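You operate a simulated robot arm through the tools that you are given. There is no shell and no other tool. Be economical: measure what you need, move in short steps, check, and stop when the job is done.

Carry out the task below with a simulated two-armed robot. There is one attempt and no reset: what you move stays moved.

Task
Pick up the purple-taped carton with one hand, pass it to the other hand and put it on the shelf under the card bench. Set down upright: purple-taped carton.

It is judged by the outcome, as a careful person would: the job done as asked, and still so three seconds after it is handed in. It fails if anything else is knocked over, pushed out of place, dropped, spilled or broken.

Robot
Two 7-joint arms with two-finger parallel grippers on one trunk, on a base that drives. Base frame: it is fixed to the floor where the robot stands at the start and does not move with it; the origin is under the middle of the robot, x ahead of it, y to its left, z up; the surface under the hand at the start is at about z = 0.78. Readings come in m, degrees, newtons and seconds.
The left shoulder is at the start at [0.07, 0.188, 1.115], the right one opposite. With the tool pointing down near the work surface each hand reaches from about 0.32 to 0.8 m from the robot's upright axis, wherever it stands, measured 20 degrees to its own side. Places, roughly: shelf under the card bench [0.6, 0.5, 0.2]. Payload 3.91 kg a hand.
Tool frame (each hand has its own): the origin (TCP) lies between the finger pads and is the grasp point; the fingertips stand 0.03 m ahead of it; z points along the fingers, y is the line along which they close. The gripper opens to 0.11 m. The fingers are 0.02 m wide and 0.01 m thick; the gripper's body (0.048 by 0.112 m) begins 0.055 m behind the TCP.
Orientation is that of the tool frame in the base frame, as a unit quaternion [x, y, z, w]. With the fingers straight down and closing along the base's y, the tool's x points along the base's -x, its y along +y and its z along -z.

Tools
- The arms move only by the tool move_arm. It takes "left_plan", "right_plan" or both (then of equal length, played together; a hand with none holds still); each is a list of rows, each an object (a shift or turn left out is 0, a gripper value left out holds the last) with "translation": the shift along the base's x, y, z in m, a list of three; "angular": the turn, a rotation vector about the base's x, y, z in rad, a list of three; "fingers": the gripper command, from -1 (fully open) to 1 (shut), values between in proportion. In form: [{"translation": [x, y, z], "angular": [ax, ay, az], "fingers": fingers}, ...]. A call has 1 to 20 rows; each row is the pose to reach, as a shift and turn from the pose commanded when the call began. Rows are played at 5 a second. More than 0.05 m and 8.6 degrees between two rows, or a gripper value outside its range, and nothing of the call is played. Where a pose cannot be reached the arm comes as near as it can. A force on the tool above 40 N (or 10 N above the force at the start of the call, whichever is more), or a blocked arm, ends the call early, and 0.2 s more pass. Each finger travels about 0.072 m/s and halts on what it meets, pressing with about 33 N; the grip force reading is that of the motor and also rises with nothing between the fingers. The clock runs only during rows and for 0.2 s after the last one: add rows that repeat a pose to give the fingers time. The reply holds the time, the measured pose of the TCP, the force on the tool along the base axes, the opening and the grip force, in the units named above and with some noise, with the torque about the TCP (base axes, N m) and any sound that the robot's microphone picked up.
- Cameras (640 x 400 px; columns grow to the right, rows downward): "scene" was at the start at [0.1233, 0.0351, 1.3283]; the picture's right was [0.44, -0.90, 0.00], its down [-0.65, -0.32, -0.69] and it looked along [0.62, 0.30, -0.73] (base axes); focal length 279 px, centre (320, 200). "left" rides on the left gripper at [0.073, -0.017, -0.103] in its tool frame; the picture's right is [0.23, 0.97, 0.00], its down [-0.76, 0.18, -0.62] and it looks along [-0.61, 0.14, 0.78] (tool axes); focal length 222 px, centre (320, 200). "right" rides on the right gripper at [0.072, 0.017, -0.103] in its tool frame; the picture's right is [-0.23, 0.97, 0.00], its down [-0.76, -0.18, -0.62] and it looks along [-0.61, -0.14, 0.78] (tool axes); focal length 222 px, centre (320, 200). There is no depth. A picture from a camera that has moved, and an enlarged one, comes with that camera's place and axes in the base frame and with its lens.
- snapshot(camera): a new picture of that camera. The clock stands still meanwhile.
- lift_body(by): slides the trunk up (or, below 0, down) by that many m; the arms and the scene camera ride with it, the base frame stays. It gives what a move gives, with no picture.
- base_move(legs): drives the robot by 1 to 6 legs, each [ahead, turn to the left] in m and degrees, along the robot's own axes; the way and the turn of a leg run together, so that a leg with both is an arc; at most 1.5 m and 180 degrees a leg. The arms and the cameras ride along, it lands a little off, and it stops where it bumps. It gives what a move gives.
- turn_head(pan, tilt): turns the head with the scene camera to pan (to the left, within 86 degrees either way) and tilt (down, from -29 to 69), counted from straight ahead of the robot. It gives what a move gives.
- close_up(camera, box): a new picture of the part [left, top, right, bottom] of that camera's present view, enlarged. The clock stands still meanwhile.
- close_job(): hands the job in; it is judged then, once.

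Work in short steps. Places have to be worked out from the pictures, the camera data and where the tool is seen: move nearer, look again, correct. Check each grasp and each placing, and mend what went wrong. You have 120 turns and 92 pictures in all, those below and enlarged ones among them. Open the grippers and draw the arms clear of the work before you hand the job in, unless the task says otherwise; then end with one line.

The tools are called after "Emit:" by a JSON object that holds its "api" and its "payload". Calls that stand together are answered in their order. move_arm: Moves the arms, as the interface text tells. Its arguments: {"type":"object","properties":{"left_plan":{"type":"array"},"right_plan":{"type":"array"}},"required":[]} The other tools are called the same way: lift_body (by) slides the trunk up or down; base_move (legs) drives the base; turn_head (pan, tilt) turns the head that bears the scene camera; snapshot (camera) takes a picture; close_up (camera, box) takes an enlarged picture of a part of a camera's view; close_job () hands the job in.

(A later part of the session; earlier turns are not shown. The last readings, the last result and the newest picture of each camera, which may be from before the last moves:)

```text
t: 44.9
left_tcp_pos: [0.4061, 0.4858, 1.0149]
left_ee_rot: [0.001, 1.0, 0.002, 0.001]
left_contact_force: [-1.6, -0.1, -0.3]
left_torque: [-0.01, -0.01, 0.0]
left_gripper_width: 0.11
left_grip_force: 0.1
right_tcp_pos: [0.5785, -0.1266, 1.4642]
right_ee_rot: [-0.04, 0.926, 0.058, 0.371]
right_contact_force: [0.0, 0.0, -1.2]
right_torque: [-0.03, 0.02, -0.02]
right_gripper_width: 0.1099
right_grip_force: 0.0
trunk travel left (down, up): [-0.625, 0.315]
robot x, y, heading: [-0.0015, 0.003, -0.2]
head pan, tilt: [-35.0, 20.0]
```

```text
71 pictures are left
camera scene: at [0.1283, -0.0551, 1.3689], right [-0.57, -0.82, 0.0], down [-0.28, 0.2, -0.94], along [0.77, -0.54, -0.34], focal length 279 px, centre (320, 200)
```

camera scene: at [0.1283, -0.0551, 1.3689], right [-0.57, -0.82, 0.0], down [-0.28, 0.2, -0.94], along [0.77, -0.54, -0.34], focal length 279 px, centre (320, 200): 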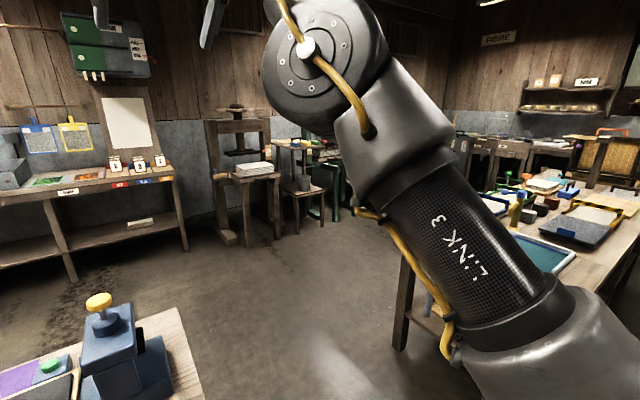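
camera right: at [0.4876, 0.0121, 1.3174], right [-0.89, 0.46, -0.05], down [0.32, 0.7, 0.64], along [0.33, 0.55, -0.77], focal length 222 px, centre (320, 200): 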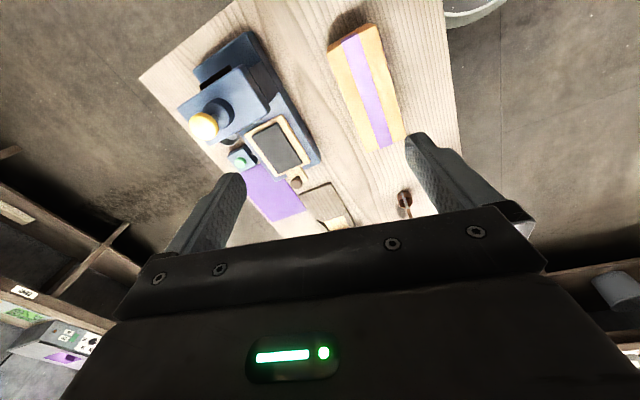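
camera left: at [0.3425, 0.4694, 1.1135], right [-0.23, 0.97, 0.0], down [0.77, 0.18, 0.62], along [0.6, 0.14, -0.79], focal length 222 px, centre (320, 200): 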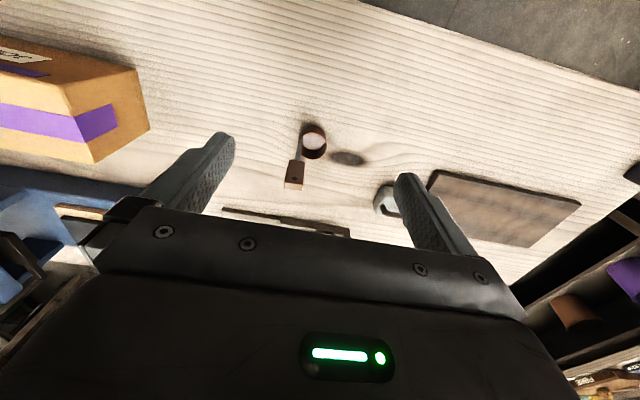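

That raised the elbow, which is the direction of the healthy posture. Now I'll bring the hand back, right and down while turning the fingers down.

Emit:
{"api": "move_arm", "payload": {"right_plan": [{"translation": [-0.01, -0.02, -0.02], "angular": [0, 0.08, 0]}, {"translation": [-0.02, -0.04, -0.04], "angular": [0, 0.16, 0]}, {"translation": [-0.03, -0.06, -0.06], "angular": [0, 0.24, 0]}, {"translation": [-0.04, -0.08, -0.08], "angular": [0, 0.32, 0]}, {"translation": [-0.05, -0.1, -0.1], "angular": [0, 0.4, 0]}, {"translation": [-0.06, -0.12, -0.12], "angular": [0, 0.48, 0]}, {"translation": [-0.07, -0.14, -0.14], "angular": [0, 0.56, 0]}, {"translation": [-0.08, -0.15, -0.17], "angular": [0, 0.64, 0]}, {"translation": [-0.1, -0.16, -0.2], "angular": [0, 0.7, 0]}, {"translation": [-0.12, -0.17, -0.22], "angular": [0, 0.76, 0]}, {"translation": [-0.12, -0.17, -0.24], "angular": [0, 0.76, 0]}, {"translation": [-0.12, -0.17, -0.24], "angular": [0, 0.76, 0]}]}}

Emit:
{"api": "snapshot", "payload": {"camera": "scene"}}

```text
t: 47.5
left_tcp_pos: [0.4045, 0.4862, 1.0139]
left_ee_rot: [0.0, 1.0, 0.001, 0.001]
left_contact_force: [0.5, 0.4, -0.3]
left_torque: [0.03, -0.02, 0.02]
left_gripper_width: 0.11
left_grip_force: 0.1
right_tcp_pos: [0.4873, -0.2321, 1.3092]
right_ee_rot: [-0.016, 0.997, 0.072, 0.0]
right_contact_force: [-0.3, 0.6, -0.2]
right_torque: [0.0, -0.01, 0.0]
right_gripper_width: 0.1099
right_grip_force: 0.1
right hand out of reach, approached as far as the arm can: row 1, 2, 3, 4, 5, 6, 7, 8, 9, 10, 11, 12
trunk travel left (down, up): [-0.625, 0.315]
robot x, y, heading: [-0.0007, -0.0036, -0.4]
head pan, tilt: [-35.0, 20.0]
```

```text
70 pictures are left
camera scene: at [0.1275, -0.0541, 1.3691], right [-0.57, -0.82, 0.0], down [-0.28, 0.2, -0.94], along [0.77, -0.54, -0.34], focal length 279 px, centre (320, 200)
```

scene: 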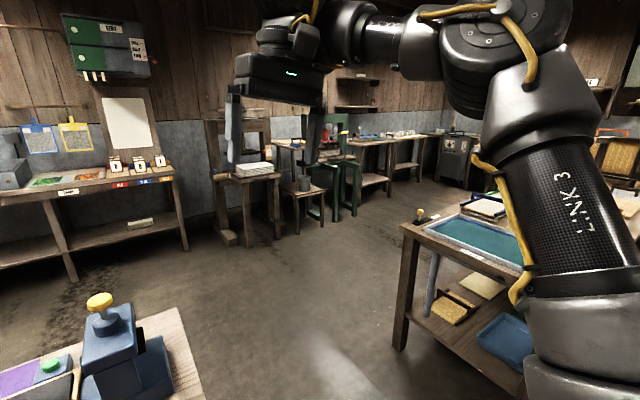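

The right arm now mirrors the healthy left posture. I'll continue down and right, toward the mirror of the left hand's pose.

Emit:
{"api": "move_arm", "payload": {"right_plan": [{"translation": [0, -0.03, -0.03]}, {"translation": [-0.01, -0.06, -0.06]}, {"translation": [-0.02, -0.09, -0.09]}, {"translation": [-0.03, -0.12, -0.12]}, {"translation": [-0.04, -0.15, -0.15]}, {"translation": [-0.05, -0.18, -0.18]}, {"translation": [-0.06, -0.21, -0.21]}, {"translation": [-0.07, -0.22, -0.24]}, {"translation": [-0.07, -0.22, -0.24]}]}}

Emit:
{"api": "snapshot", "payload": {"camera": "scene"}}

```text
t: 49.5
left_tcp_pos: [0.4062, 0.4872, 1.0153]
left_ee_rot: [0.001, 1.0, 0.001, 0.002]
left_contact_force: [-0.3, -0.2, -0.9]
left_torque: [0.03, -0.01, -0.02]
left_gripper_width: 0.1101
left_grip_force: 0.0
right_tcp_pos: [0.4867, -0.2321, 1.3084]
right_ee_rot: [-0.016, 0.997, 0.072, 0.0]
right_contact_force: [0.1, 0.4, -1.0]
right_torque: [0.01, -0.02, -0.02]
right_gripper_width: 0.1103
right_grip_force: 0.0
right hand out of reach, approached as far as the arm can: row 1, 2, 3, 4, 5, 6, 7, 8, 9
trunk travel left (down, up): [-0.625, 0.315]
robot x, y, heading: [-0.0, -0.001, -0.2]
head pan, tilt: [-35.0, 20.0]
```

```text
69 pictures are left
camera scene: at [0.1278, -0.0536, 1.3691], right [-0.57, -0.82, 0.0], down [-0.28, 0.2, -0.94], along [0.77, -0.54, -0.34], focal length 279 px, centre (320, 200)
```

scene: 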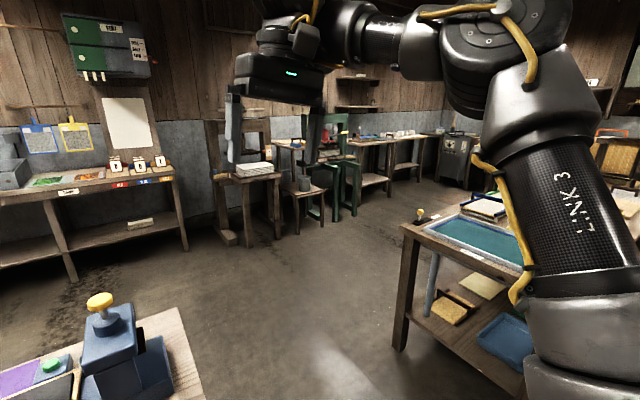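

Nothing moved, so I'll probe small excursions one by one; the reply names the rows that are blocked.

Emit:
{"api": "move_arm", "payload": {"right_plan": [{"translation": [0, 0, -0.03]}, {"translation": [0, 0, 0]}, {"translation": [-0.03, 0, 0]}, {"translation": [0, 0, 0]}, {"translation": [0.03, 0, 0]}, {"translation": [0, 0, 0]}, {"translation": [0, -0.03, 0]}, {"translation": [0, 0, 0]}, {"translation": [0, 0.03, 0]}, {"translation": [0, 0, 0]}, {"angular": [0, 0, 0.12]}, {"angular": [0, 0, 0]}, {"angular": [0, 0, -0.12]}, {"angular": [0, 0, 0]}, {"angular": [0.12, 0, 0]}, {"angular": [0, 0, 0]}, {"angular": [-0.12, 0, 0]}, {"angular": [0, 0, 0]}, {"angular": [0, 0.12, 0]}, {"angular": [0, 0, 0]}]}}

```text
t: 53.7
left_tcp_pos: [0.4051, 0.4889, 1.0133]
left_ee_rot: [0.0, 1.0, 0.0, 0.0]
left_contact_force: [0.3, 0.1, -0.8]
left_torque: [-0.01, 0.0, -0.02]
left_gripper_width: 0.1098
left_grip_force: 0.1
right_tcp_pos: [0.4936, -0.2125, 1.3202]
right_ee_rot: [-0.016, 0.998, 0.067, 0.002]
right_contact_force: [-0.7, 0.6, -0.4]
right_torque: [-0.01, -0.01, 0.02]
right_gripper_width: 0.1098
right_grip_force: 0.1
right hand out of reach, approached as far as the arm can: row 1, 3, 7, 17
trunk travel left (down, up): [-0.625, 0.315]
robot x, y, heading: [-0.0031, 0.0016, -0.2]
head pan, tilt: [-35.0, 20.0]
```

Down, back, right and fingers-to-right are blocked, so the wrist is at its flexion limit. I'll open the wrist along the forearm direction, lower the hand, then straighten it.

Emit:
{"api": "move_arm", "payload": {"right_plan": [{"translation": [0.01, 0.015, 0], "angular": [0.1, -0.07, 0]}, {"translation": [0.02, 0.03, 0], "angular": [0.2, -0.14, 0]}, {"translation": [0.03, 0.045, 0], "angular": [0.3, -0.21, 0]}, {"translation": [0.04, 0.06, 0], "angular": [0.4, -0.28, 0]}, {"translation": [0.05, 0.075, 0], "angular": [0.5, -0.34, 0]}, {"translation": [0.05, 0.075, -0.03], "angular": [0.5, -0.34, 0]}, {"translation": [0.05, 0.075, -0.06], "angular": [0.5, -0.34, 0]}, {"translation": [0.05, 0.075, -0.09], "angular": [0.5, -0.34, 0]}, {"translation": [0.05, 0.075, -0.12], "angular": [0.5, -0.34, 0]}, {"translation": [0.05, 0.075, -0.15], "angular": [0.5, -0.34, 0]}, {"translation": [0.05, 0.075, -0.18], "angular": [0.5, -0.34, 0]}, {"translation": [0.05, 0.075, -0.18], "angular": [0.5, -0.34, 0]}]}}

Emit:
{"api": "snapshot", "payload": {"camera": "scene"}}

```text
t: 56.3
left_tcp_pos: [0.4051, 0.4858, 1.0147]
left_ee_rot: [0.002, 1.0, 0.001, 0.002]
left_contact_force: [0.5, -0.6, 0.6]
left_torque: [0.03, 0.0, 0.03]
left_gripper_width: 0.11
left_grip_force: 0.1
right_tcp_pos: [0.6975, -0.1329, 1.2296]
right_ee_rot: [-0.027, 0.935, 0.308, 0.173]
right_contact_force: [0.1, -0.2, 1.3]
right_torque: [-0.02, -0.03, -0.03]
right_gripper_width: 0.11
right_grip_force: 0.0
right hand out of reach, approached as far as the arm can: row 1, 2, 3, 4, 5, 6, 7, 8, 9, 10, 11, 12
trunk travel left (down, up): [-0.625, 0.315]
robot x, y, heading: [0.0038, -0.0007, -0.0]
head pan, tilt: [-35.0, 20.0]
```

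```text
68 pictures are left
camera scene: at [0.1265, -0.054, 1.3692], right [-0.57, -0.82, 0.0], down [-0.28, 0.2, -0.94], along [0.77, -0.54, -0.34], focal length 279 px, centre (320, 200)
```

scene: 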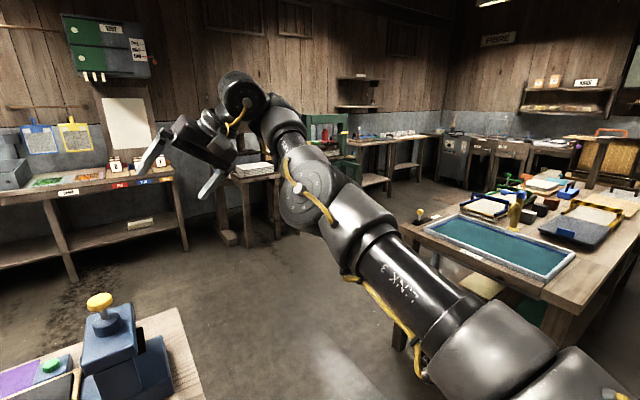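

It straightened again, so the elbow fold stays limited, but a stretched right arm may be fine as receiver and placer. I'll test a forward-pointing hand, 30° below level, below shoulder height.

Emit:
{"api": "move_arm", "payload": {"right_plan": [{"translation": [0.003, -0.009, -0.029], "angular": [-0.066, -0.082, -0.046]}, {"translation": [0.005, -0.018, -0.058], "angular": [-0.131, -0.165, -0.092]}, {"translation": [0.008, -0.026, -0.086], "angular": [-0.197, -0.247, -0.138]}, {"translation": [0.01, -0.035, -0.115], "angular": [-0.262, -0.33, -0.184]}, {"translation": [0.013, -0.044, -0.144], "angular": [-0.328, -0.412, -0.229]}, {"translation": [0.015, -0.053, -0.173], "angular": [-0.393, -0.494, -0.275]}, {"translation": [0.018, -0.061, -0.2], "angular": [-0.459, -0.577, -0.321]}, {"translation": [0.02, -0.07, -0.23], "angular": [-0.524, -0.659, -0.367]}, {"translation": [0.02, -0.07, -0.23], "angular": [-0.524, -0.659, -0.367]}]}}

Emit:
{"api": "snapshot", "payload": {"camera": "scene"}}

```text
t: 58.3
left_tcp_pos: [0.4074, 0.4885, 1.0129]
left_ee_rot: [0.0, 1.0, 0.001, -0.001]
left_contact_force: [0.2, 0.8, -0.2]
left_torque: [-0.01, 0.06, 0.0]
left_gripper_width: 0.1098
left_grip_force: 0.0
right_tcp_pos: [0.6565, -0.3348, 1.344]
right_ee_rot: [-0.045, 0.955, 0.069, 0.286]
right_contact_force: [0.5, 0.3, 0.5]
right_torque: [-0.04, 0.03, -0.02]
right_gripper_width: 0.1102
right_grip_force: 0.0
right hand out of reach, approached as far as the arm can: row 1, 2, 3, 4, 5, 6, 7, 8, 9
trunk travel left (down, up): [-0.625, 0.315]
robot x, y, heading: [0.0002, -0.0035, -0.2]
head pan, tilt: [-35.0, 20.0]
```

```text
67 pictures are left
camera scene: at [0.1311, -0.0525, 1.3687], right [-0.57, -0.82, 0.0], down [-0.28, 0.2, -0.94], along [0.77, -0.54, -0.34], focal length 279 px, centre (320, 200)
```

scene: 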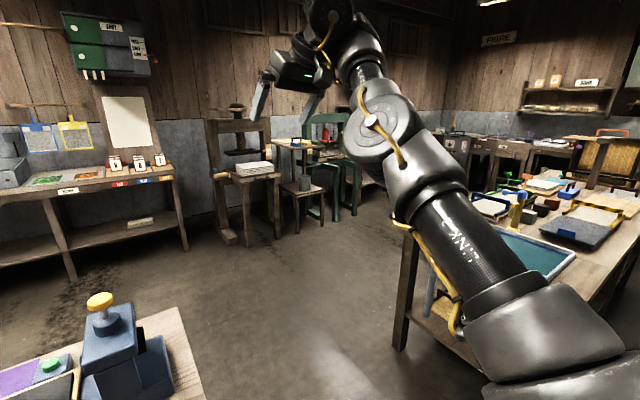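

The hand sits at some wrist limit. I'll return to the nice elbow-up posture while yawing the hand negative, off the side where the first limit appeared.

Emit:
{"api": "move_arm", "payload": {"right_plan": [{"translation": [-0.02, 0.02, 0.02], "angular": [0, 0, -0.1]}, {"translation": [-0.04, 0.04, 0.04], "angular": [0, 0, -0.2]}, {"translation": [-0.06, 0.06, 0.05], "angular": [0, 0, -0.3]}, {"translation": [-0.08, 0.08, 0.05], "angular": [0, 0, -0.4]}, {"translation": [-0.1, 0.09, 0.04], "angular": [0, 0, -0.5]}, {"translation": [-0.12, 0.1, 0.02], "angular": [0, 0, -0.6]}, {"translation": [-0.14, 0.1, 0], "angular": [0, 0, -0.7]}, {"translation": [-0.16, 0.1, -0.02], "angular": [0, 0, -0.8]}, {"translation": [-0.18, 0.1, -0.04], "angular": [0, 0, -0.9]}, {"translation": [-0.2, 0.1, -0.06], "angular": [0, 0, -1.0]}, {"translation": [-0.2, 0.1, -0.09], "angular": [0, 0, -1.0]}, {"translation": [-0.2, 0.1, -0.12], "angular": [0, 0, -1.0]}, {"translation": [-0.2, 0.1, -0.12], "angular": [0, 0, -1.0]}]}}

Emit:
{"api": "snapshot", "payload": {"camera": "scene"}}

```text
t: 61.1
left_tcp_pos: [0.404, 0.4869, 1.0132]
left_ee_rot: [0.001, 1.0, 0.0, 0.002]
left_contact_force: [-0.6, 0.4, 0.3]
left_torque: [-0.02, -0.01, 0.02]
left_gripper_width: 0.1099
left_grip_force: 0.0
right_tcp_pos: [0.3757, -0.0127, 1.3741]
right_ee_rot: [0.422, 0.864, -0.069, 0.265]
right_contact_force: [0.1, -0.5, -0.5]
right_torque: [-0.03, 0.0, 0.0]
right_gripper_width: 0.1101
right_grip_force: 0.0
right hand out of reach, approached as far as the arm can: row 1, 2, 3, 4, 5, 6, 7, 8, 9, 10, 11, 12, 13
trunk travel left (down, up): [-0.625, 0.315]
robot x, y, heading: [-0.001, -0.0009, -0.0]
head pan, tilt: [-35.0, 20.0]
```

```text
66 pictures are left
camera scene: at [0.1269, -0.0523, 1.3692], right [-0.57, -0.82, 0.0], down [-0.28, 0.2, -0.94], along [0.77, -0.54, -0.34], focal length 279 px, centre (320, 200)
```

scene: 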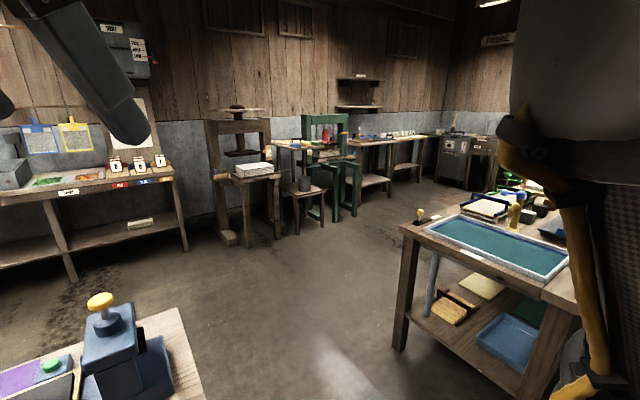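

The elbow is now high with the hand in close. I'll straighten the fingers downward and lower the hand toward its original pose.

Emit:
{"api": "move_arm", "payload": {"right_plan": [{"translation": [0.015, 0, -0.02], "angular": [0.072, 0.084, 0]}, {"translation": [0.03, 0, -0.04], "angular": [0.144, 0.168, 0]}, {"translation": [0.045, 0, -0.06], "angular": [0.216, 0.252, 0]}, {"translation": [0.06, 0, -0.08], "angular": [0.288, 0.336, 0]}, {"translation": [0.07, 0, -0.11], "angular": [0.361, 0.421, 0]}, {"translation": [0.08, 0, -0.14], "angular": [0.361, 0.421, 0]}, {"translation": [0.08, 0, -0.17], "angular": [0.361, 0.421, 0]}, {"translation": [0.08, 0, -0.2], "angular": [0.361, 0.421, 0]}, {"translation": [0.08, 0, -0.23], "angular": [0.361, 0.421, 0]}, {"translation": [0.08, 0, -0.26], "angular": [0.361, 0.421, 0]}, {"translation": [0.08, 0, -0.26], "angular": [0.361, 0.421, 0]}]}}

Emit:
{"api": "snapshot", "payload": {"camera": "scene"}}

```text
t: 63.5
left_tcp_pos: [0.4041, 0.4871, 1.0139]
left_ee_rot: [0.001, 1.0, 0.001, 0.001]
left_contact_force: [-0.8, 0.9, 0.9]
left_torque: [-0.01, -0.02, -0.01]
left_gripper_width: 0.1098
left_grip_force: 0.0
right_tcp_pos: [0.518, 0.0398, 1.2108]
right_ee_rot: [0.438, 0.899, -0.008, 0.023]
right_contact_force: [0.7, 0.8, 0.3]
right_torque: [0.01, 0.0, 0.01]
right_gripper_width: 0.1105
right_grip_force: 0.1
right hand out of reach, approached as far as the arm can: row 1, 2, 3, 4, 5, 6, 7, 8, 9, 10, 11
trunk travel left (down, up): [-0.625, 0.315]
robot x, y, heading: [0.0001, -0.0021, -0.1]
head pan, tilt: [-35.0, 20.0]
```

```text
65 pictures are left
camera scene: at [0.127, -0.0536, 1.3692], right [-0.57, -0.82, 0.0], down [-0.28, 0.2, -0.94], along [0.77, -0.54, -0.34], focal length 279 px, centre (320, 200)
```

scene: 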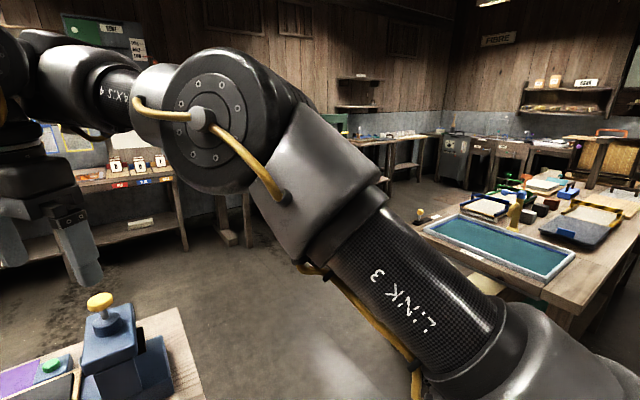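

The hand is vertical with yaw about -52°. I'll probe again for open directions here.

Emit:
{"api": "move_arm", "payload": {"right_plan": [{"translation": [0, 0, -0.03]}, {"translation": [0, 0, 0]}, {"translation": [-0.03, 0, 0]}, {"translation": [0, 0, 0]}, {"translation": [0.03, 0, -0.03]}, {"translation": [0, 0, 0]}, {"translation": [0, -0.03, 0]}, {"translation": [0, 0, 0]}, {"translation": [0, 0.03, -0.03]}, {"translation": [0, 0, 0]}, {"angular": [0, 0, 0.12]}, {"angular": [0, 0, 0]}, {"angular": [0, 0, -0.12]}, {"angular": [0, 0, 0]}, {"angular": [0.12, 0, 0]}, {"angular": [-0.0, 0, 0]}, {"angular": [-0.12, 0, 0]}, {"angular": [0, 0, 0]}, {"angular": [0, 0.12, 0]}, {"angular": [0, 0, 0]}]}}

```text
t: 67.7
left_tcp_pos: [0.4038, 0.4881, 1.0137]
left_ee_rot: [0.0, 1.0, 0.0, 0.001]
left_contact_force: [0.1, -0.5, 0.7]
left_torque: [-0.01, -0.04, 0.02]
left_gripper_width: 0.11
left_grip_force: 0.0
right_tcp_pos: [0.5178, 0.042, 1.2107]
right_ee_rot: [0.438, 0.899, -0.008, 0.022]
right_contact_force: [-0.3, 1.2, -0.1]
right_torque: [-0.03, -0.03, -0.01]
right_gripper_width: 0.1101
right_grip_force: 0.1
right hand out of reach, approached as far as the arm can: row 1, 3, 7, 9, 15
trunk travel left (down, up): [-0.625, 0.315]
robot x, y, heading: [-0.0007, -0.0006, 0.1]
head pan, tilt: [-35.0, 20.0]
```

All blocked motions shorten the shoulder-to-wrist line while the elbow is too low. I'll go back up to the elbow-high pose, then lower with the fingers kept tilted forward.

Emit:
{"api": "move_arm", "payload": {"right_plan": [{"translation": [0, 0, 0.03], "angular": [-0.05, -0.1, 0]}, {"translation": [0, 0, 0.06], "angular": [-0.1, -0.2, 0]}, {"translation": [-0.02, -0.01, 0.09], "angular": [-0.15, -0.3, 0]}, {"translation": [-0.04, -0.02, 0.12], "angular": [-0.2, -0.4, 0]}, {"translation": [-0.07, -0.03, 0.14], "angular": [-0.25, -0.5, 0]}, {"translation": [-0.1, -0.04, 0.16], "angular": [-0.3, -0.6, 0]}, {"translation": [-0.13, -0.05, 0.18], "angular": [-0.36, -0.7, 0]}, {"translation": [-0.16, -0.06, 0.18], "angular": [-0.36, -0.8, 0]}, {"translation": [-0.18, -0.07, 0.17], "angular": [-0.36, -0.8, 0]}, {"translation": [-0.18, -0.09, 0.15], "angular": [-0.36, -0.8, 0]}, {"translation": [-0.18, -0.11, 0.12], "angular": [-0.36, -0.8, 0]}, {"translation": [-0.18, -0.12, 0.08], "angular": [-0.36, -0.8, 0]}, {"translation": [-0.17, -0.12, 0.04], "angular": [-0.36, -0.8, 0]}, {"translation": [-0.16, -0.12, 0], "angular": [-0.36, -0.8, 0]}, {"translation": [-0.15, -0.12, -0.04], "angular": [-0.36, -0.8, 0]}, {"translation": [-0.15, -0.12, -0.04], "angular": [-0.36, -0.8, 0]}]}}

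Emit:
{"api": "snapshot", "payload": {"camera": "scene"}}

```text
t: 71.1
left_tcp_pos: [0.4045, 0.4863, 1.0134]
left_ee_rot: [0.001, 1.0, 0.001, 0.001]
left_contact_force: [-0.6, -0.6, -0.5]
left_torque: [0.02, 0.0, 0.01]
left_gripper_width: 0.1102
left_grip_force: 0.0
right_tcp_pos: [0.382, 0.0481, 1.4318]
right_ee_rot: [0.412, 0.836, 0.042, 0.361]
right_contact_force: [0.4, 0.2, 0.1]
right_torque: [-0.03, 0.0, 0.02]
right_gripper_width: 0.1102
right_grip_force: 0.1
right hand out of reach, approached as far as the arm can: row 3, 4, 5, 6, 7, 8, 9, 10, 11, 12, 13, 14, 15, 16
trunk travel left (down, up): [-0.625, 0.315]
robot x, y, heading: [-0.0006, -0.0007, -0.4]
head pan, tilt: [-35.0, 20.0]
```

```text
64 pictures are left
camera scene: at [0.1272, -0.0541, 1.3688], right [-0.58, -0.81, 0.0], down [-0.28, 0.2, -0.94], along [0.76, -0.55, -0.34], focal length 279 px, centre (320, 200)
```

scene: 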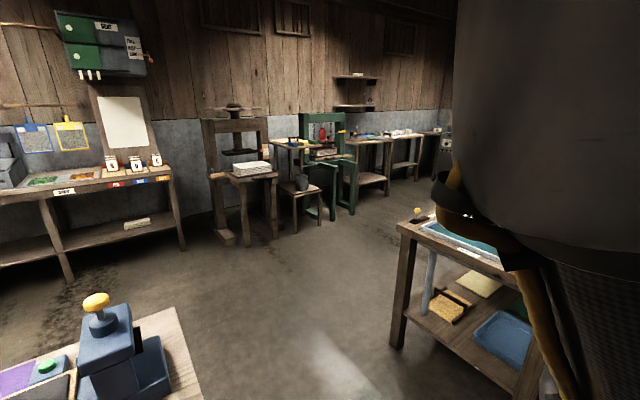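

The data fit an elbow that folded the wrong way and so cannot close enough. I'll stretch the arm straight ahead, hand forward, so it can be folded back through straight.

Emit:
{"api": "move_arm", "payload": {"right_plan": [{"translation": [0.041, -0.017, -0.013], "angular": [-0.048, -0.051, 0.039]}, {"translation": [0.081, -0.034, -0.026], "angular": [-0.097, -0.101, 0.079]}, {"translation": [0.122, -0.051, -0.039], "angular": [-0.145, -0.152, 0.118]}, {"translation": [0.162, -0.068, -0.051], "angular": [-0.193, -0.203, 0.157]}, {"translation": [0.203, -0.085, -0.064], "angular": [-0.242, -0.253, 0.197]}, {"translation": [0.243, -0.102, -0.077], "angular": [-0.29, -0.304, 0.236]}, {"translation": [0.284, -0.119, -0.09], "angular": [-0.339, -0.355, 0.276]}, {"translation": [0.325, -0.136, -0.103], "angular": [-0.387, -0.405, 0.315]}, {"translation": [0.365, -0.153, -0.116], "angular": [-0.435, -0.456, 0.354]}, {"translation": [0.406, -0.17, -0.129], "angular": [-0.484, -0.506, 0.394]}, {"translation": [0.446, -0.187, -0.141], "angular": [-0.532, -0.557, 0.433]}, {"translation": [0.487, -0.204, -0.154], "angular": [-0.58, -0.608, 0.472]}, {"translation": [0.527, -0.221, -0.167], "angular": [-0.629, -0.658, 0.512]}, {"translation": [0.568, -0.238, -0.18], "angular": [-0.677, -0.709, 0.551]}, {"translation": [0.568, -0.238, -0.18], "angular": [-0.677, -0.709, 0.551]}]}}

Emit:
{"api": "snapshot", "payload": {"camera": "scene"}}

```text
t: 74.3
left_tcp_pos: [0.4039, 0.4893, 1.013]
left_ee_rot: [0.001, 1.0, -0.001, 0.001]
left_contact_force: [-0.2, 1.3, -0.4]
left_torque: [-0.01, 0.0, -0.03]
left_gripper_width: 0.1097
left_grip_force: 0.0
right_tcp_pos: [0.5264, -0.1339, 1.5334]
right_ee_rot: [-0.04, 0.897, 0.057, 0.436]
right_contact_force: [0.6, -0.1, 0.1]
right_torque: [0.0, -0.01, -0.02]
right_gripper_width: 0.1099
right_grip_force: 0.0
right hand out of reach, approached as far as the arm can: row 1, 2, 3, 4, 5, 6, 7, 8, 9, 10, 11, 12, 13, 14, 15
trunk travel left (down, up): [-0.625, 0.315]
robot x, y, heading: [0.0049, -0.0005, -0.1]
head pan, tilt: [-35.0, 20.0]
```

```text
63 pictures are left
camera scene: at [0.1265, -0.0498, 1.3694], right [-0.57, -0.82, 0.0], down [-0.28, 0.19, -0.94], along [0.77, -0.54, -0.34], focal length 279 px, centre (320, 200)
```

scene: 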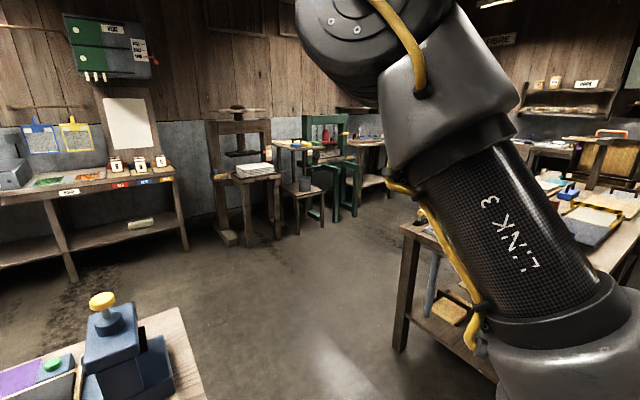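

The stretch was blocked at the wrist. I'll try the other route: swing the arm out to the right side with the hand yawing along, so the elbow sits outward, and then fold inward.

Emit:
{"api": "move_arm", "payload": {"right_plan": [{"translation": [0, -0.04, -0.025], "angular": [0, 0, -0.07]}, {"translation": [0, -0.08, -0.05], "angular": [0, 0, -0.14]}, {"translation": [0, -0.12, -0.075], "angular": [0, 0, -0.21]}, {"translation": [0, -0.16, -0.1], "angular": [0, 0, -0.28]}, {"translation": [0, -0.2, -0.125], "angular": [0, 0, -0.35]}, {"translation": [0, -0.24, -0.15], "angular": [0, 0, -0.42]}, {"translation": [-0.01, -0.28, -0.175], "angular": [0, 0, -0.49]}, {"translation": [-0.02, -0.32, -0.2], "angular": [0, 0, -0.56]}, {"translation": [-0.03, -0.36, -0.225], "angular": [0, 0, -0.63]}, {"translation": [-0.04, -0.4, -0.25], "angular": [0, 0, -0.7]}, {"translation": [-0.05, -0.44, -0.275], "angular": [0, 0, -0.77]}, {"translation": [-0.07, -0.48, -0.3], "angular": [0, 0, -0.84]}, {"translation": [-0.09, -0.52, -0.32], "angular": [0, 0, -0.91]}, {"translation": [-0.11, -0.56, -0.34], "angular": [0, 0, -0.98]}, {"translation": [-0.13, -0.6, -0.34], "angular": [0, 0, -1.05]}, {"translation": [-0.13, -0.6, -0.34], "angular": [0, 0, -1.05]}]}}

Emit:
{"api": "turn_head", "payload": {"pan": -70, "tilt": 20}}

Emit:
{"api": "snapshot", "payload": {"camera": "scene"}}

```text
refused: row 12 steps farther than a row can; nothing moved
```

```text
t: 75.3
left_tcp_pos: [0.4053, 0.4867, 1.0134]
left_ee_rot: [0.001, 1.0, 0.001, 0.001]
left_contact_force: [0.2, 0.1, 0.3]
left_torque: [0.0, 0.01, -0.01]
left_gripper_width: 0.11
left_grip_force: 0.1
right_tcp_pos: [0.5272, -0.1398, 1.5336]
right_ee_rot: [-0.037, 0.898, 0.058, 0.435]
right_contact_force: [-0.3, 0.8, 0.1]
right_torque: [0.02, 0.02, 0.04]
right_gripper_width: 0.11
right_grip_force: 0.1
trunk travel left (down, up): [-0.625, 0.315]
robot x, y, heading: [-0.0019, 0.0005, -0.3]
head pan, tilt: [-70.0, 20.0]
```

```text
62 pictures are left
camera scene: at [0.0833, -0.0873, 1.3691], right [-0.94, -0.34, 0.0], down [-0.12, 0.32, -0.94], along [0.32, -0.88, -0.34], focal length 279 px, centre (320, 200)
```

scene: 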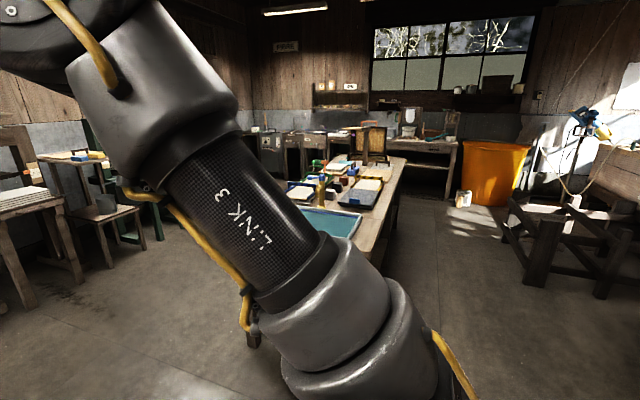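

Row 12 was a touch too long. I'll send the same swing again with smaller end steps.

Emit:
{"api": "move_arm", "payload": {"right_plan": [{"translation": [0, -0.04, -0.025], "angular": [0, 0, -0.07]}, {"translation": [0, -0.08, -0.05], "angular": [0, 0, -0.14]}, {"translation": [0, -0.12, -0.075], "angular": [0, 0, -0.21]}, {"translation": [0, -0.16, -0.1], "angular": [0, 0, -0.28]}, {"translation": [0, -0.2, -0.125], "angular": [0, 0, -0.35]}, {"translation": [0, -0.24, -0.15], "angular": [0, 0, -0.42]}, {"translation": [-0.01, -0.28, -0.175], "angular": [0, 0, -0.49]}, {"translation": [-0.02, -0.32, -0.2], "angular": [0, 0, -0.56]}, {"translation": [-0.03, -0.36, -0.225], "angular": [0, 0, -0.63]}, {"translation": [-0.04, -0.4, -0.25], "angular": [0, 0, -0.7]}, {"translation": [-0.05, -0.44, -0.27], "angular": [0, 0, -0.77]}, {"translation": [-0.06, -0.48, -0.29], "angular": [0, 0, -0.84]}, {"translation": [-0.08, -0.52, -0.31], "angular": [0, 0, -0.91]}, {"translation": [-0.1, -0.56, -0.32], "angular": [0, 0, -0.98]}, {"translation": [-0.12, -0.6, -0.32], "angular": [0, 0, -1.05]}, {"translation": [-0.12, -0.6, -0.32], "angular": [0, 0, -1.05]}]}}

Emit:
{"api": "snapshot", "payload": {"camera": "scene"}}

```text
t: 78.8
left_tcp_pos: [0.4064, 0.4873, 1.0114]
left_ee_rot: [0.001, 1.0, 0.001, 0.0]
left_contact_force: [1.9, -0.8, -0.6]
left_torque: [0.0, 0.04, 0.02]
left_gripper_width: 0.1098
left_grip_force: 0.1
right_tcp_pos: [0.448, -0.7583, 1.1959]
right_ee_rot: [0.298, 0.887, 0.179, 0.304]
right_contact_force: [0.5, 0.8, -0.5]
right_torque: [-0.05, 0.03, -0.04]
right_gripper_width: 0.1099
right_grip_force: 0.0
right hand out of reach, approached as far as the arm can: row 1, 2, 3, 4, 5, 6, 7, 8, 9, 10, 11, 12, 13, 14, 15, 16
trunk travel left (down, up): [-0.625, 0.315]
robot x, y, heading: [-0.001, -0.0003, -0.2]
head pan, tilt: [-70.0, 20.0]
```

```text
61 pictures are left
camera scene: at [0.0859, -0.0848, 1.3691], right [-0.94, -0.34, 0.0], down [-0.12, 0.32, -0.94], along [0.32, -0.88, -0.34], focal length 279 px, centre (320, 200)
```

scene: 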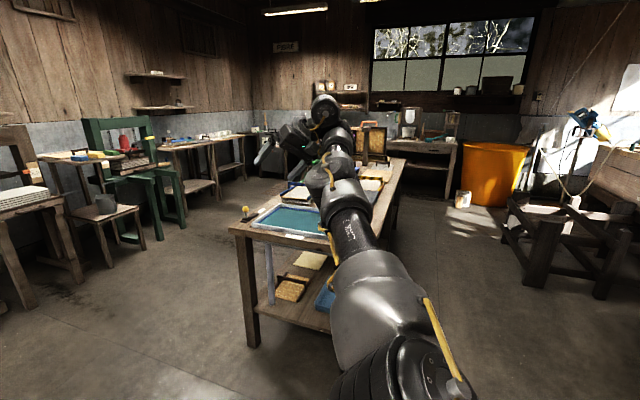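

The arm is out to the right and nearly straight. I'll now draw the hand inward without turning it, to see how far the elbow will fold in this posture.

Emit:
{"api": "move_arm", "payload": {"right_plan": [{"translation": [0.01, 0.04, 0]}, {"translation": [0.02, 0.08, 0]}, {"translation": [0.02, 0.12, 0]}, {"translation": [0.02, 0.16, 0]}, {"translation": [0.02, 0.2, 0]}, {"translation": [0.02, 0.24, 0]}, {"translation": [0.02, 0.28, 0]}, {"translation": [0.02, 0.32, 0]}, {"translation": [0.02, 0.36, 0]}, {"translation": [0.02, 0.36, 0]}]}}

Emit:
{"api": "snapshot", "payload": {"camera": "scene"}}

```text
t: 81.0
left_tcp_pos: [0.4046, 0.4852, 1.0145]
left_ee_rot: [0.0, 1.0, 0.002, 0.001]
left_contact_force: [-0.1, 0.4, 0.3]
left_torque: [-0.04, -0.01, -0.02]
left_gripper_width: 0.1104
left_grip_force: 0.0
right_tcp_pos: [0.6008, -0.5051, 1.3491]
right_ee_rot: [0.294, 0.891, 0.189, 0.29]
right_contact_force: [0.1, 0.6, -0.1]
right_torque: [0.0, 0.01, 0.01]
right_gripper_width: 0.1099
right_grip_force: 0.1
right hand out of reach, approached as far as the arm can: row 1, 2, 3, 4, 5, 6, 7, 8, 9, 10
trunk travel left (down, up): [-0.625, 0.315]
robot x, y, heading: [-0.0009, -0.0003, -0.2]
head pan, tilt: [-70.0, 20.0]
```

```text
60 pictures are left
camera scene: at [0.0825, -0.089, 1.369], right [-0.94, -0.34, 0.0], down [-0.12, 0.32, -0.94], along [0.32, -0.88, -0.34], focal length 279 px, centre (320, 200)
```

scene: 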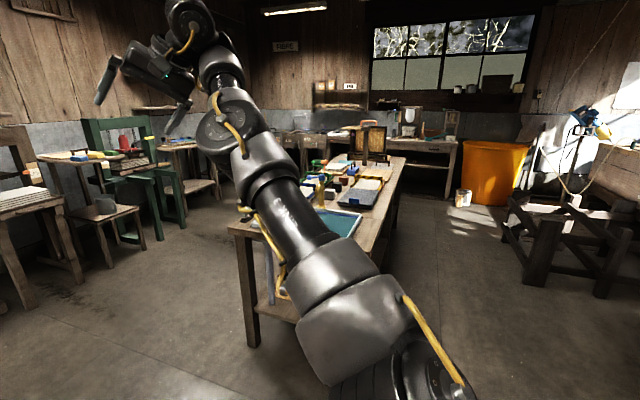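

The forearm keeps rising, so I'll stop trying to cure the elbow. This arm did hold vertical poses around [0.55, 0.05, 1.2]; with the trunk lowered about 0.25 m that pose grips the carton from above. I'll go there with yaw -90°.

Emit:
{"api": "move_arm", "payload": {"right_plan": [{"translation": [0.0, 0.045, -0.01], "angular": [0.012, 0.06, -0.074]}, {"translation": [0.0, 0.09, -0.02], "angular": [0.025, 0.12, -0.149]}, {"translation": [0.0, 0.135, -0.03], "angular": [0.037, 0.179, -0.223]}, {"translation": [0.0, 0.18, -0.04], "angular": [0.05, 0.239, -0.298]}, {"translation": [0.0, 0.225, -0.05], "angular": [0.062, 0.299, -0.372]}, {"translation": [0.0, 0.27, -0.06], "angular": [0.075, 0.358, -0.446]}, {"translation": [0.0, 0.315, -0.07], "angular": [0.087, 0.418, -0.521]}, {"translation": [0.0, 0.36, -0.085], "angular": [0.1, 0.478, -0.595]}, {"translation": [0.0, 0.405, -0.1], "angular": [0.112, 0.538, -0.67]}, {"translation": [0.0, 0.45, -0.115], "angular": [0.125, 0.598, -0.744]}, {"translation": [0.0, 0.495, -0.13], "angular": [0.137, 0.657, -0.819]}, {"translation": [0.0, 0.53, -0.14], "angular": [0.15, 0.717, -0.893]}, {"translation": [0.0, 0.555, -0.15], "angular": [0.15, 0.717, -0.893]}, {"translation": [0.0, 0.555, -0.15], "angular": [0.15, 0.717, -0.893]}]}}

Emit:
{"api": "turn_head", "payload": {"pan": 0, "tilt": 35}}

Emit:
{"api": "snapshot", "payload": {"camera": "scene"}}

```text
t: 84.0
left_tcp_pos: [0.4067, 0.4871, 1.0144]
left_ee_rot: [0.002, 1.0, 0.001, 0.001]
left_contact_force: [0.1, -1.5, 0.5]
left_torque: [-0.03, -0.01, 0.01]
left_gripper_width: 0.1098
left_grip_force: 0.0
right_tcp_pos: [0.5843, 0.0472, 1.1909]
right_ee_rot: [0.708, 0.706, -0.016, 0.008]
right_contact_force: [0.6, 0.0, 0.6]
right_torque: [0.0, -0.01, -0.01]
right_gripper_width: 0.11
right_grip_force: 0.0
right hand out of reach, approached as far as the arm can: row 1, 2, 3, 4, 5, 6, 7, 8, 9, 10, 11, 12, 13, 14
trunk travel left (down, up): [-0.625, 0.315]
robot x, y, heading: [0.0008, -0.0022, -0.3]
head pan, tilt: [-70.0, 20.0]
```

```text
t: 85.4
left_tcp_pos: [0.4058, 0.486, 1.0144]
left_ee_rot: [0.0, 1.0, 0.001, 0.001]
left_contact_force: [-1.0, 0.3, 0.2]
left_torque: [-0.02, -0.01, 0.02]
left_gripper_width: 0.1102
left_grip_force: 0.1
right_tcp_pos: [0.585, 0.0477, 1.1918]
right_ee_rot: [0.707, 0.707, -0.015, 0.01]
right_contact_force: [0.3, 0.0, -0.6]
right_torque: [0.0, -0.01, 0.02]
right_gripper_width: 0.1099
right_grip_force: 0.0
trunk travel left (down, up): [-0.625, 0.315]
robot x, y, heading: [-0.0009, 0.0009, -0.2]
head pan, tilt: [0.0, 35.0]
```

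```text
59 pictures are left
camera scene: at [0.1396, -0.0001, 1.3452], right [0.0, -1.0, 0.0], down [-0.57, 0.0, -0.82], along [0.82, 0.0, -0.57], focal length 279 px, centre (320, 200)
```

scene: 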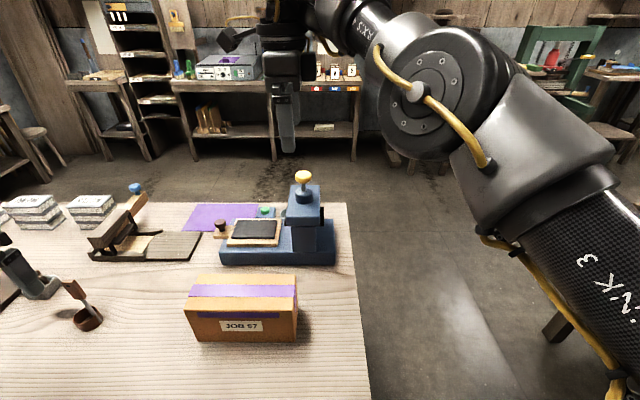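

The right hand is now vertical with yaw -90°, well poised. I'll raise the left hand 0.3 m so that lowering the trunk keeps it clear of the bench.

Emit:
{"api": "move_arm", "payload": {"left_plan": [{"translation": [0, 0, 0.04]}, {"translation": [0, 0, 0.08]}, {"translation": [0, 0, 0.12]}, {"translation": [0, 0, 0.16]}, {"translation": [0, 0, 0.2]}, {"translation": [0, 0, 0.23]}, {"translation": [0, 0, 0.25]}, {"translation": [0, 0, 0.25]}]}}

```text
t: 87.2
left_tcp_pos: [0.3946, 0.4829, 1.2073]
left_ee_rot: [0.001, 1.0, 0.0, 0.002]
left_contact_force: [0.6, -0.1, -0.1]
left_torque: [0.0, 0.0, -0.03]
left_gripper_width: 0.1098
left_grip_force: 0.0
left hand out of reach, approached as far as the arm can: row 5, 6, 7, 8
right_tcp_pos: [0.5838, 0.0462, 1.1905]
right_ee_rot: [0.707, 0.707, -0.015, 0.009]
right_contact_force: [0.0, 0.0, -0.3]
right_torque: [0.0, 0.02, 0.02]
right_gripper_width: 0.11
right_grip_force: 0.0
trunk travel left (down, up): [-0.625, 0.315]
robot x, y, heading: [-0.0024, 0.0006, 0.0]
head pan, tilt: [0.0, 35.0]
```

The left hand's limit is about z = 1.207, which is enough. I'll ease it off that limit, then back the base 0.10 m so the right hand comes over the carton.

Emit:
{"api": "move_arm", "payload": {"left_plan": [{"translation": [0, 0, -0.015]}, {"translation": [0, 0, -0.015]}]}}

Emit:
{"api": "base_move", "payload": {"legs": [[-0.1, 0]]}}

Emit:
{"api": "snapshot", "payload": {"camera": "right"}}

```text
t: 87.8
left_tcp_pos: [0.3938, 0.4826, 1.1917]
left_ee_rot: [0.001, 1.0, 0.001, 0.0]
left_contact_force: [-0.9, 0.5, -0.1]
left_torque: [-0.02, 0.03, -0.03]
left_gripper_width: 0.1099
left_grip_force: 0.1
right_tcp_pos: [0.5846, 0.0457, 1.1903]
right_ee_rot: [0.707, 0.707, -0.015, 0.01]
right_contact_force: [0.0, 0.7, -0.8]
right_torque: [0.01, 0.02, -0.04]
right_gripper_width: 0.1099
right_grip_force: 0.1
trunk travel left (down, up): [-0.625, 0.315]
robot x, y, heading: [-0.0037, 0.0001, -0.2]
head pan, tilt: [0.0, 35.0]
```

```text
t: 88.9
left_tcp_pos: [0.2929, 0.484, 1.1915]
left_ee_rot: [0.001, 1.0, 0.001, 0.001]
left_contact_force: [-0.4, 0.4, 0.3]
left_torque: [-0.01, -0.06, -0.02]
left_gripper_width: 0.1102
left_grip_force: 0.0
right_tcp_pos: [0.4838, 0.0478, 1.1905]
right_ee_rot: [0.707, 0.707, -0.015, 0.009]
right_contact_force: [0.1, -0.7, 0.9]
right_torque: [0.0, 0.0, -0.01]
right_gripper_width: 0.1099
right_grip_force: 0.1
trunk travel left (down, up): [-0.625, 0.315]
robot x, y, heading: [-0.0981, -0.0012, 0.1]
head pan, tilt: [0.0, 35.0]
```

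```text
58 pictures are left
camera right: at [0.5023, 0.1239, 1.2906], right [0.97, -0.23, 0.0], down [-0.17, -0.74, 0.65], along [-0.15, -0.63, -0.76], focal length 222 px, centre (320, 200)
```

right: 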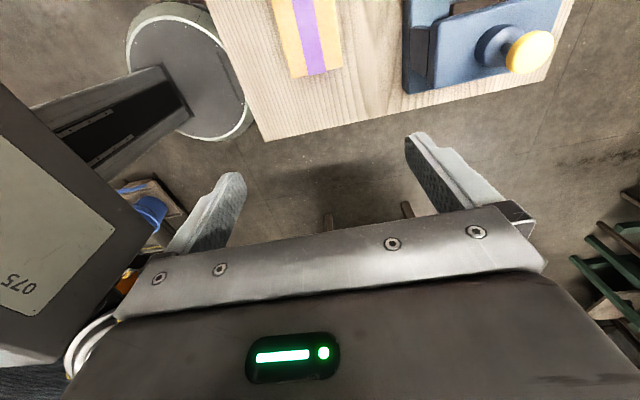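

The carton top centres on x≈0.476, is about 0.085 wide, and its right end is at y≈0.055. I'll shift the right hand to x 0.476, y 0.088 above its right part.

Emit:
{"api": "move_arm", "payload": {"right_plan": [{"translation": [-0.004, 0.02, 0]}, {"translation": [-0.008, 0.04, 0]}, {"translation": [-0.008, 0.04, 0]}]}}

```text
t: 89.7
left_tcp_pos: [0.2943, 0.4832, 1.1917]
left_ee_rot: [0.001, 1.0, 0.001, 0.001]
left_contact_force: [-0.2, -0.3, -0.1]
left_torque: [0.03, 0.05, 0.0]
left_gripper_width: 0.1103
left_grip_force: 0.0
right_tcp_pos: [0.4699, 0.0773, 1.1889]
right_ee_rot: [0.707, 0.707, -0.016, 0.008]
right_contact_force: [-0.7, 0.1, 0.3]
right_torque: [0.02, 0.0, 0.02]
right_gripper_width: 0.11
right_grip_force: 0.0
right hand out of reach, approached as far as the arm can: row 2, 3
trunk travel left (down, up): [-0.625, 0.315]
robot x, y, heading: [-0.098, 0.0005, -0.1]
head pan, tilt: [0.0, 35.0]
```

It is slightly short in y, so I'll make a small correction.

Emit:
{"api": "move_arm", "payload": {"right_plan": [{"translation": [0.006, 0.008, 0]}, {"translation": [0.006, 0.01, 0]}]}}

Emit:
{"api": "lift_body", "payload": {"by": -0.2}}

Emit:
{"api": "snapshot", "payload": {"camera": "right"}}

Emit:
{"api": "snapshot", "payload": {"camera": "scene"}}

```text
t: 90.3
left_tcp_pos: [0.2934, 0.4838, 1.1913]
left_ee_rot: [0.0, 1.0, 0.0, 0.001]
left_contact_force: [-0.4, -0.7, -0.7]
left_torque: [0.02, -0.02, 0.02]
left_gripper_width: 0.1098
left_grip_force: 0.1
right_tcp_pos: [0.4701, 0.0813, 1.1861]
right_ee_rot: [0.709, 0.705, -0.014, 0.008]
right_contact_force: [1.4, -0.5, -0.6]
right_torque: [-0.02, 0.01, 0.01]
right_gripper_width: 0.1098
right_grip_force: 0.0
right hand out of reach, approached as far as the arm can: row 1, 2
trunk travel left (down, up): [-0.625, 0.315]
robot x, y, heading: [-0.0996, -0.005, -0.1]
head pan, tilt: [0.0, 35.0]
```

```text
t: 92.5
left_tcp_pos: [0.2936, 0.4845, 0.9918]
left_ee_rot: [0.001, 1.0, 0.001, 0.001]
left_contact_force: [-0.5, 0.9, 0.1]
left_torque: [-0.03, 0.01, -0.02]
left_gripper_width: 0.1099
left_grip_force: 0.0
right_tcp_pos: [0.4693, 0.0805, 0.9879]
right_ee_rot: [0.709, 0.705, -0.015, 0.008]
right_contact_force: [-0.3, -0.5, 0.0]
right_torque: [0.0, -0.01, 0.03]
right_gripper_width: 0.1101
right_grip_force: 0.2
trunk travel left (down, up): [-0.425, 0.515]
robot x, y, heading: [-0.1004, 0.0041, 0.1]
head pan, tilt: [0.0, 35.0]
```

```text
57 pictures are left
camera right: at [0.4874, 0.1565, 1.0882], right [0.97, -0.23, 0.0], down [-0.17, -0.74, 0.65], along [-0.15, -0.63, -0.76], focal length 222 px, centre (320, 200)
```

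right: 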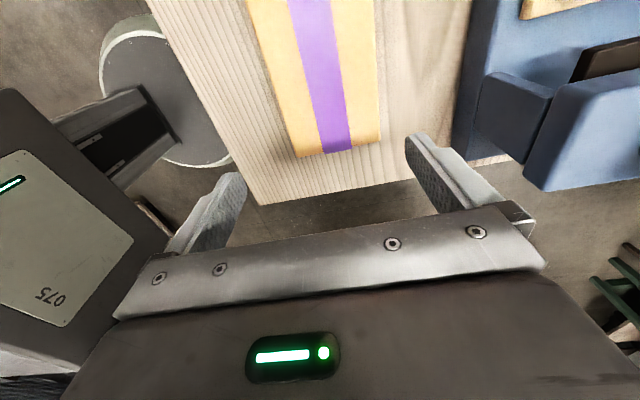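

```text
56 pictures are left
camera scene: at [0.0393, 0.0001, 1.1453], right [0.0, -1.0, 0.0], down [-0.57, 0.0, -0.82], along [0.82, 0.0, -0.57], focal length 279 px, centre (320, 200)
```

scene: 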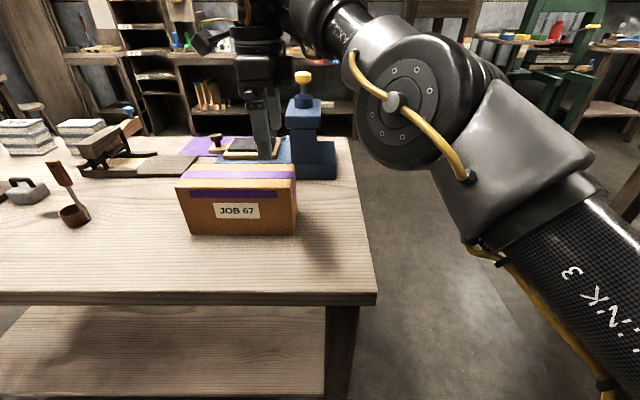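

The hand camera puts the carton's centre at x≈0.480 and its end at y≈0.057. I'll shift +x by 11 mm.

Emit:
{"api": "move_arm", "payload": {"right_plan": [{"translation": [0.011, 0.003, 0]}, {"translation": [0.011, 0.006, 0]}]}}

Emit:
{"api": "lift_body", "payload": {"by": -0.055}}

Emit:
{"api": "snapshot", "payload": {"camera": "right"}}

```text
t: 93.1
left_tcp_pos: [0.2934, 0.484, 0.9907]
left_ee_rot: [0.001, 1.0, 0.001, 0.001]
left_contact_force: [-0.6, 1.2, 0.1]
left_torque: [0.0, -0.02, 0.03]
left_gripper_width: 0.11
left_grip_force: 0.1
right_tcp_pos: [0.4717, 0.079, 0.9844]
right_ee_rot: [0.707, 0.707, -0.015, 0.008]
right_contact_force: [-0.9, -0.6, -0.1]
right_torque: [-0.01, 0.02, 0.01]
right_gripper_width: 0.11
right_grip_force: 0.0
right hand out of reach, approached as far as the arm can: row 1, 2
trunk travel left (down, up): [-0.425, 0.515]
robot x, y, heading: [-0.0944, -0.0023, -0.0]
head pan, tilt: [0.0, 35.0]
```

```text
t: 94.0
left_tcp_pos: [0.2946, 0.4846, 0.9367]
left_ee_rot: [0.002, 1.0, 0.001, 0.001]
left_contact_force: [-1.0, 0.5, 1.5]
left_torque: [0.01, 0.0, 0.03]
left_gripper_width: 0.1101
left_grip_force: 0.0
right_tcp_pos: [0.4714, 0.078, 0.9326]
right_ee_rot: [0.707, 0.707, -0.015, 0.009]
right_contact_force: [0.0, 0.0, -0.2]
right_torque: [-0.01, -0.02, -0.01]
right_gripper_width: 0.1102
right_grip_force: 0.0
trunk travel left (down, up): [-0.37, 0.57]
robot x, y, heading: [-0.0963, 0.0016, -0.0]
head pan, tilt: [0.0, 35.0]
```

```text
55 pictures are left
camera right: at [0.4897, 0.1553, 1.0313], right [0.97, -0.23, 0.0], down [-0.17, -0.74, 0.65], along [-0.15, -0.63, -0.76], focal length 222 px, centre (320, 200)
```

right: 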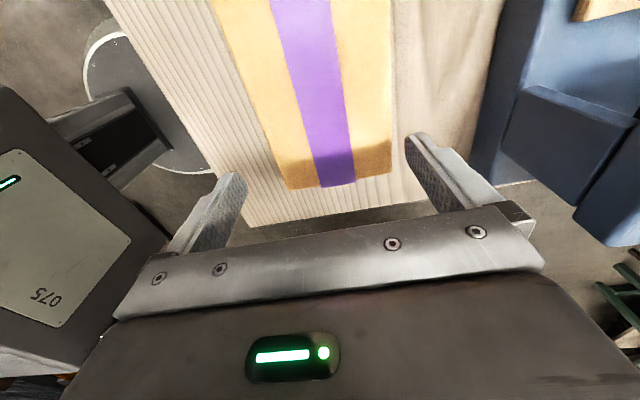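

The carton's centre is at x≈0.481 against the TCP's 0.471. I'll drive the base ahead 1 cm to centre the hand.

Emit:
{"api": "base_move", "payload": {"legs": [[0.01, 0]]}}

Emit:
{"api": "lift_body", "payload": {"by": -0.04}}

Emit:
{"api": "close_up", "payload": {"camera": "scene", "box": [120, 0, 360, 250]}}

Emit:
{"api": "snapshot", "payload": {"camera": "right"}}

```text
t: 94.8
left_tcp_pos: [0.3047, 0.4845, 0.9361]
left_ee_rot: [0.001, 1.0, 0.001, 0.001]
left_contact_force: [0.1, -0.3, -0.8]
left_torque: [0.02, -0.05, -0.03]
left_gripper_width: 0.1097
left_grip_force: 0.1
right_tcp_pos: [0.4813, 0.0794, 0.9315]
right_ee_rot: [0.707, 0.707, -0.016, 0.009]
right_contact_force: [-0.4, 0.2, 0.0]
right_torque: [-0.01, 0.07, 0.05]
right_gripper_width: 0.11
right_grip_force: 0.0
trunk travel left (down, up): [-0.37, 0.57]
robot x, y, heading: [-0.091, 0.0, -0.1]
head pan, tilt: [0.0, 35.0]
```

```text
t: 95.6
left_tcp_pos: [0.3031, 0.4845, 0.8956]
left_ee_rot: [0.0, 1.0, 0.001, 0.001]
left_contact_force: [0.5, 0.6, 0.6]
left_torque: [-0.05, -0.01, 0.04]
left_gripper_width: 0.11
left_grip_force: 0.1
right_tcp_pos: [0.4813, 0.0776, 0.891]
right_ee_rot: [0.707, 0.707, -0.015, 0.007]
right_contact_force: [0.3, -0.7, 0.3]
right_torque: [0.02, 0.0, -0.02]
right_gripper_width: 0.1101
right_grip_force: 0.0
trunk travel left (down, up): [-0.33, 0.61]
robot x, y, heading: [-0.0919, -0.0022, -0.2]
head pan, tilt: [0.0, 35.0]
```

```text
1.60 times, centred on (240, 125) of scene
camera zoom: at [0.0489, 0.0001, 1.0503], right [0.0, -1.0, 0.0], down [-0.57, 0.0, -0.82], along [0.82, 0.0, -0.57], focal length 447 px, centre (448, 320)
```

zoom: 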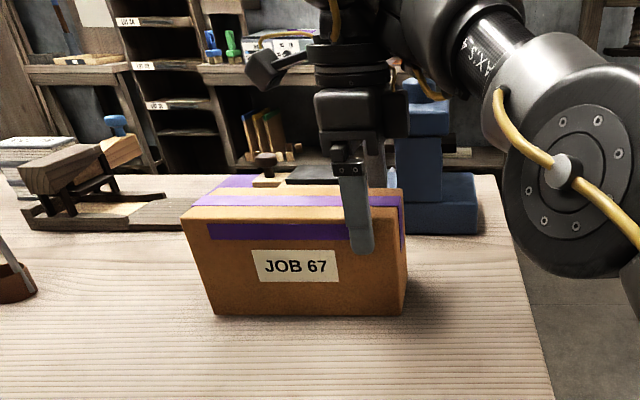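

```text
53 pictures are left
camera right: at [0.4997, 0.1548, 0.9918], right [0.97, -0.23, 0.0], down [-0.17, -0.74, 0.65], along [-0.15, -0.63, -0.76], focal length 222 px, centre (320, 200)
```

right: 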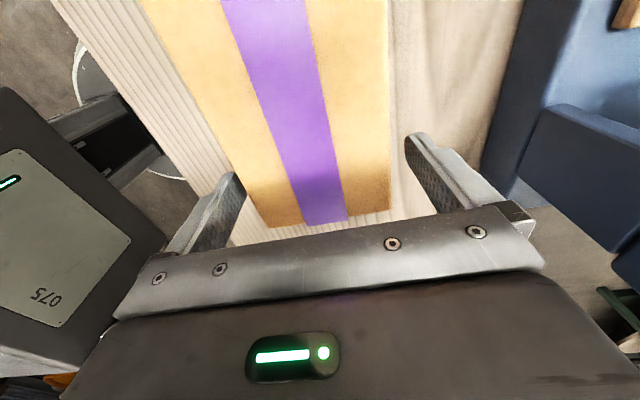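

The fingers straddle the carton with even gaps. I'll go down 2 cm more and close.

Emit:
{"api": "lift_body", "payload": {"by": -0.02}}

Emit:
{"api": "move_arm", "payload": {"right_plan": [{"fingers": 0}, {"fingers": 0.5}, {"fingers": 1}, {"fingers": 1}, {"fingers": 1}, {"fingers": 1}, {"fingers": 1}]}}

```text
t: 96.3
left_tcp_pos: [0.3028, 0.4841, 0.8765]
left_ee_rot: [-0.001, 1.0, 0.001, 0.001]
left_contact_force: [-0.2, 0.6, -0.5]
left_torque: [0.02, -0.01, -0.02]
left_gripper_width: 0.11
left_grip_force: 0.2
right_tcp_pos: [0.4811, 0.0789, 0.8718]
right_ee_rot: [0.707, 0.707, -0.014, 0.008]
right_contact_force: [-0.7, -0.1, -0.1]
right_torque: [-0.01, -0.04, 0.02]
right_gripper_width: 0.11
right_grip_force: 0.1
trunk travel left (down, up): [-0.31, 0.63]
robot x, y, heading: [-0.0924, 0.001, 0.0]
head pan, tilt: [0.0, 35.0]
```

```text
t: 97.9
left_tcp_pos: [0.304, 0.4851, 0.8765]
left_ee_rot: [0.001, 1.0, 0.001, 0.001]
left_contact_force: [0.6, -0.6, 0.7]
left_torque: [0.02, 0.05, -0.01]
left_gripper_width: 0.1097
left_grip_force: 0.1
right_tcp_pos: [0.4818, 0.0802, 0.8721]
right_ee_rot: [0.707, 0.707, -0.015, 0.008]
right_contact_force: [2.2, 1.0, 1.3]
right_torque: [-0.02, -0.39, -0.11]
right_gripper_width: 0.0848
right_grip_force: 33.4
trunk travel left (down, up): [-0.31, 0.63]
robot x, y, heading: [-0.0893, -0.0023, 0.1]
head pan, tilt: [0.0, 35.0]
```

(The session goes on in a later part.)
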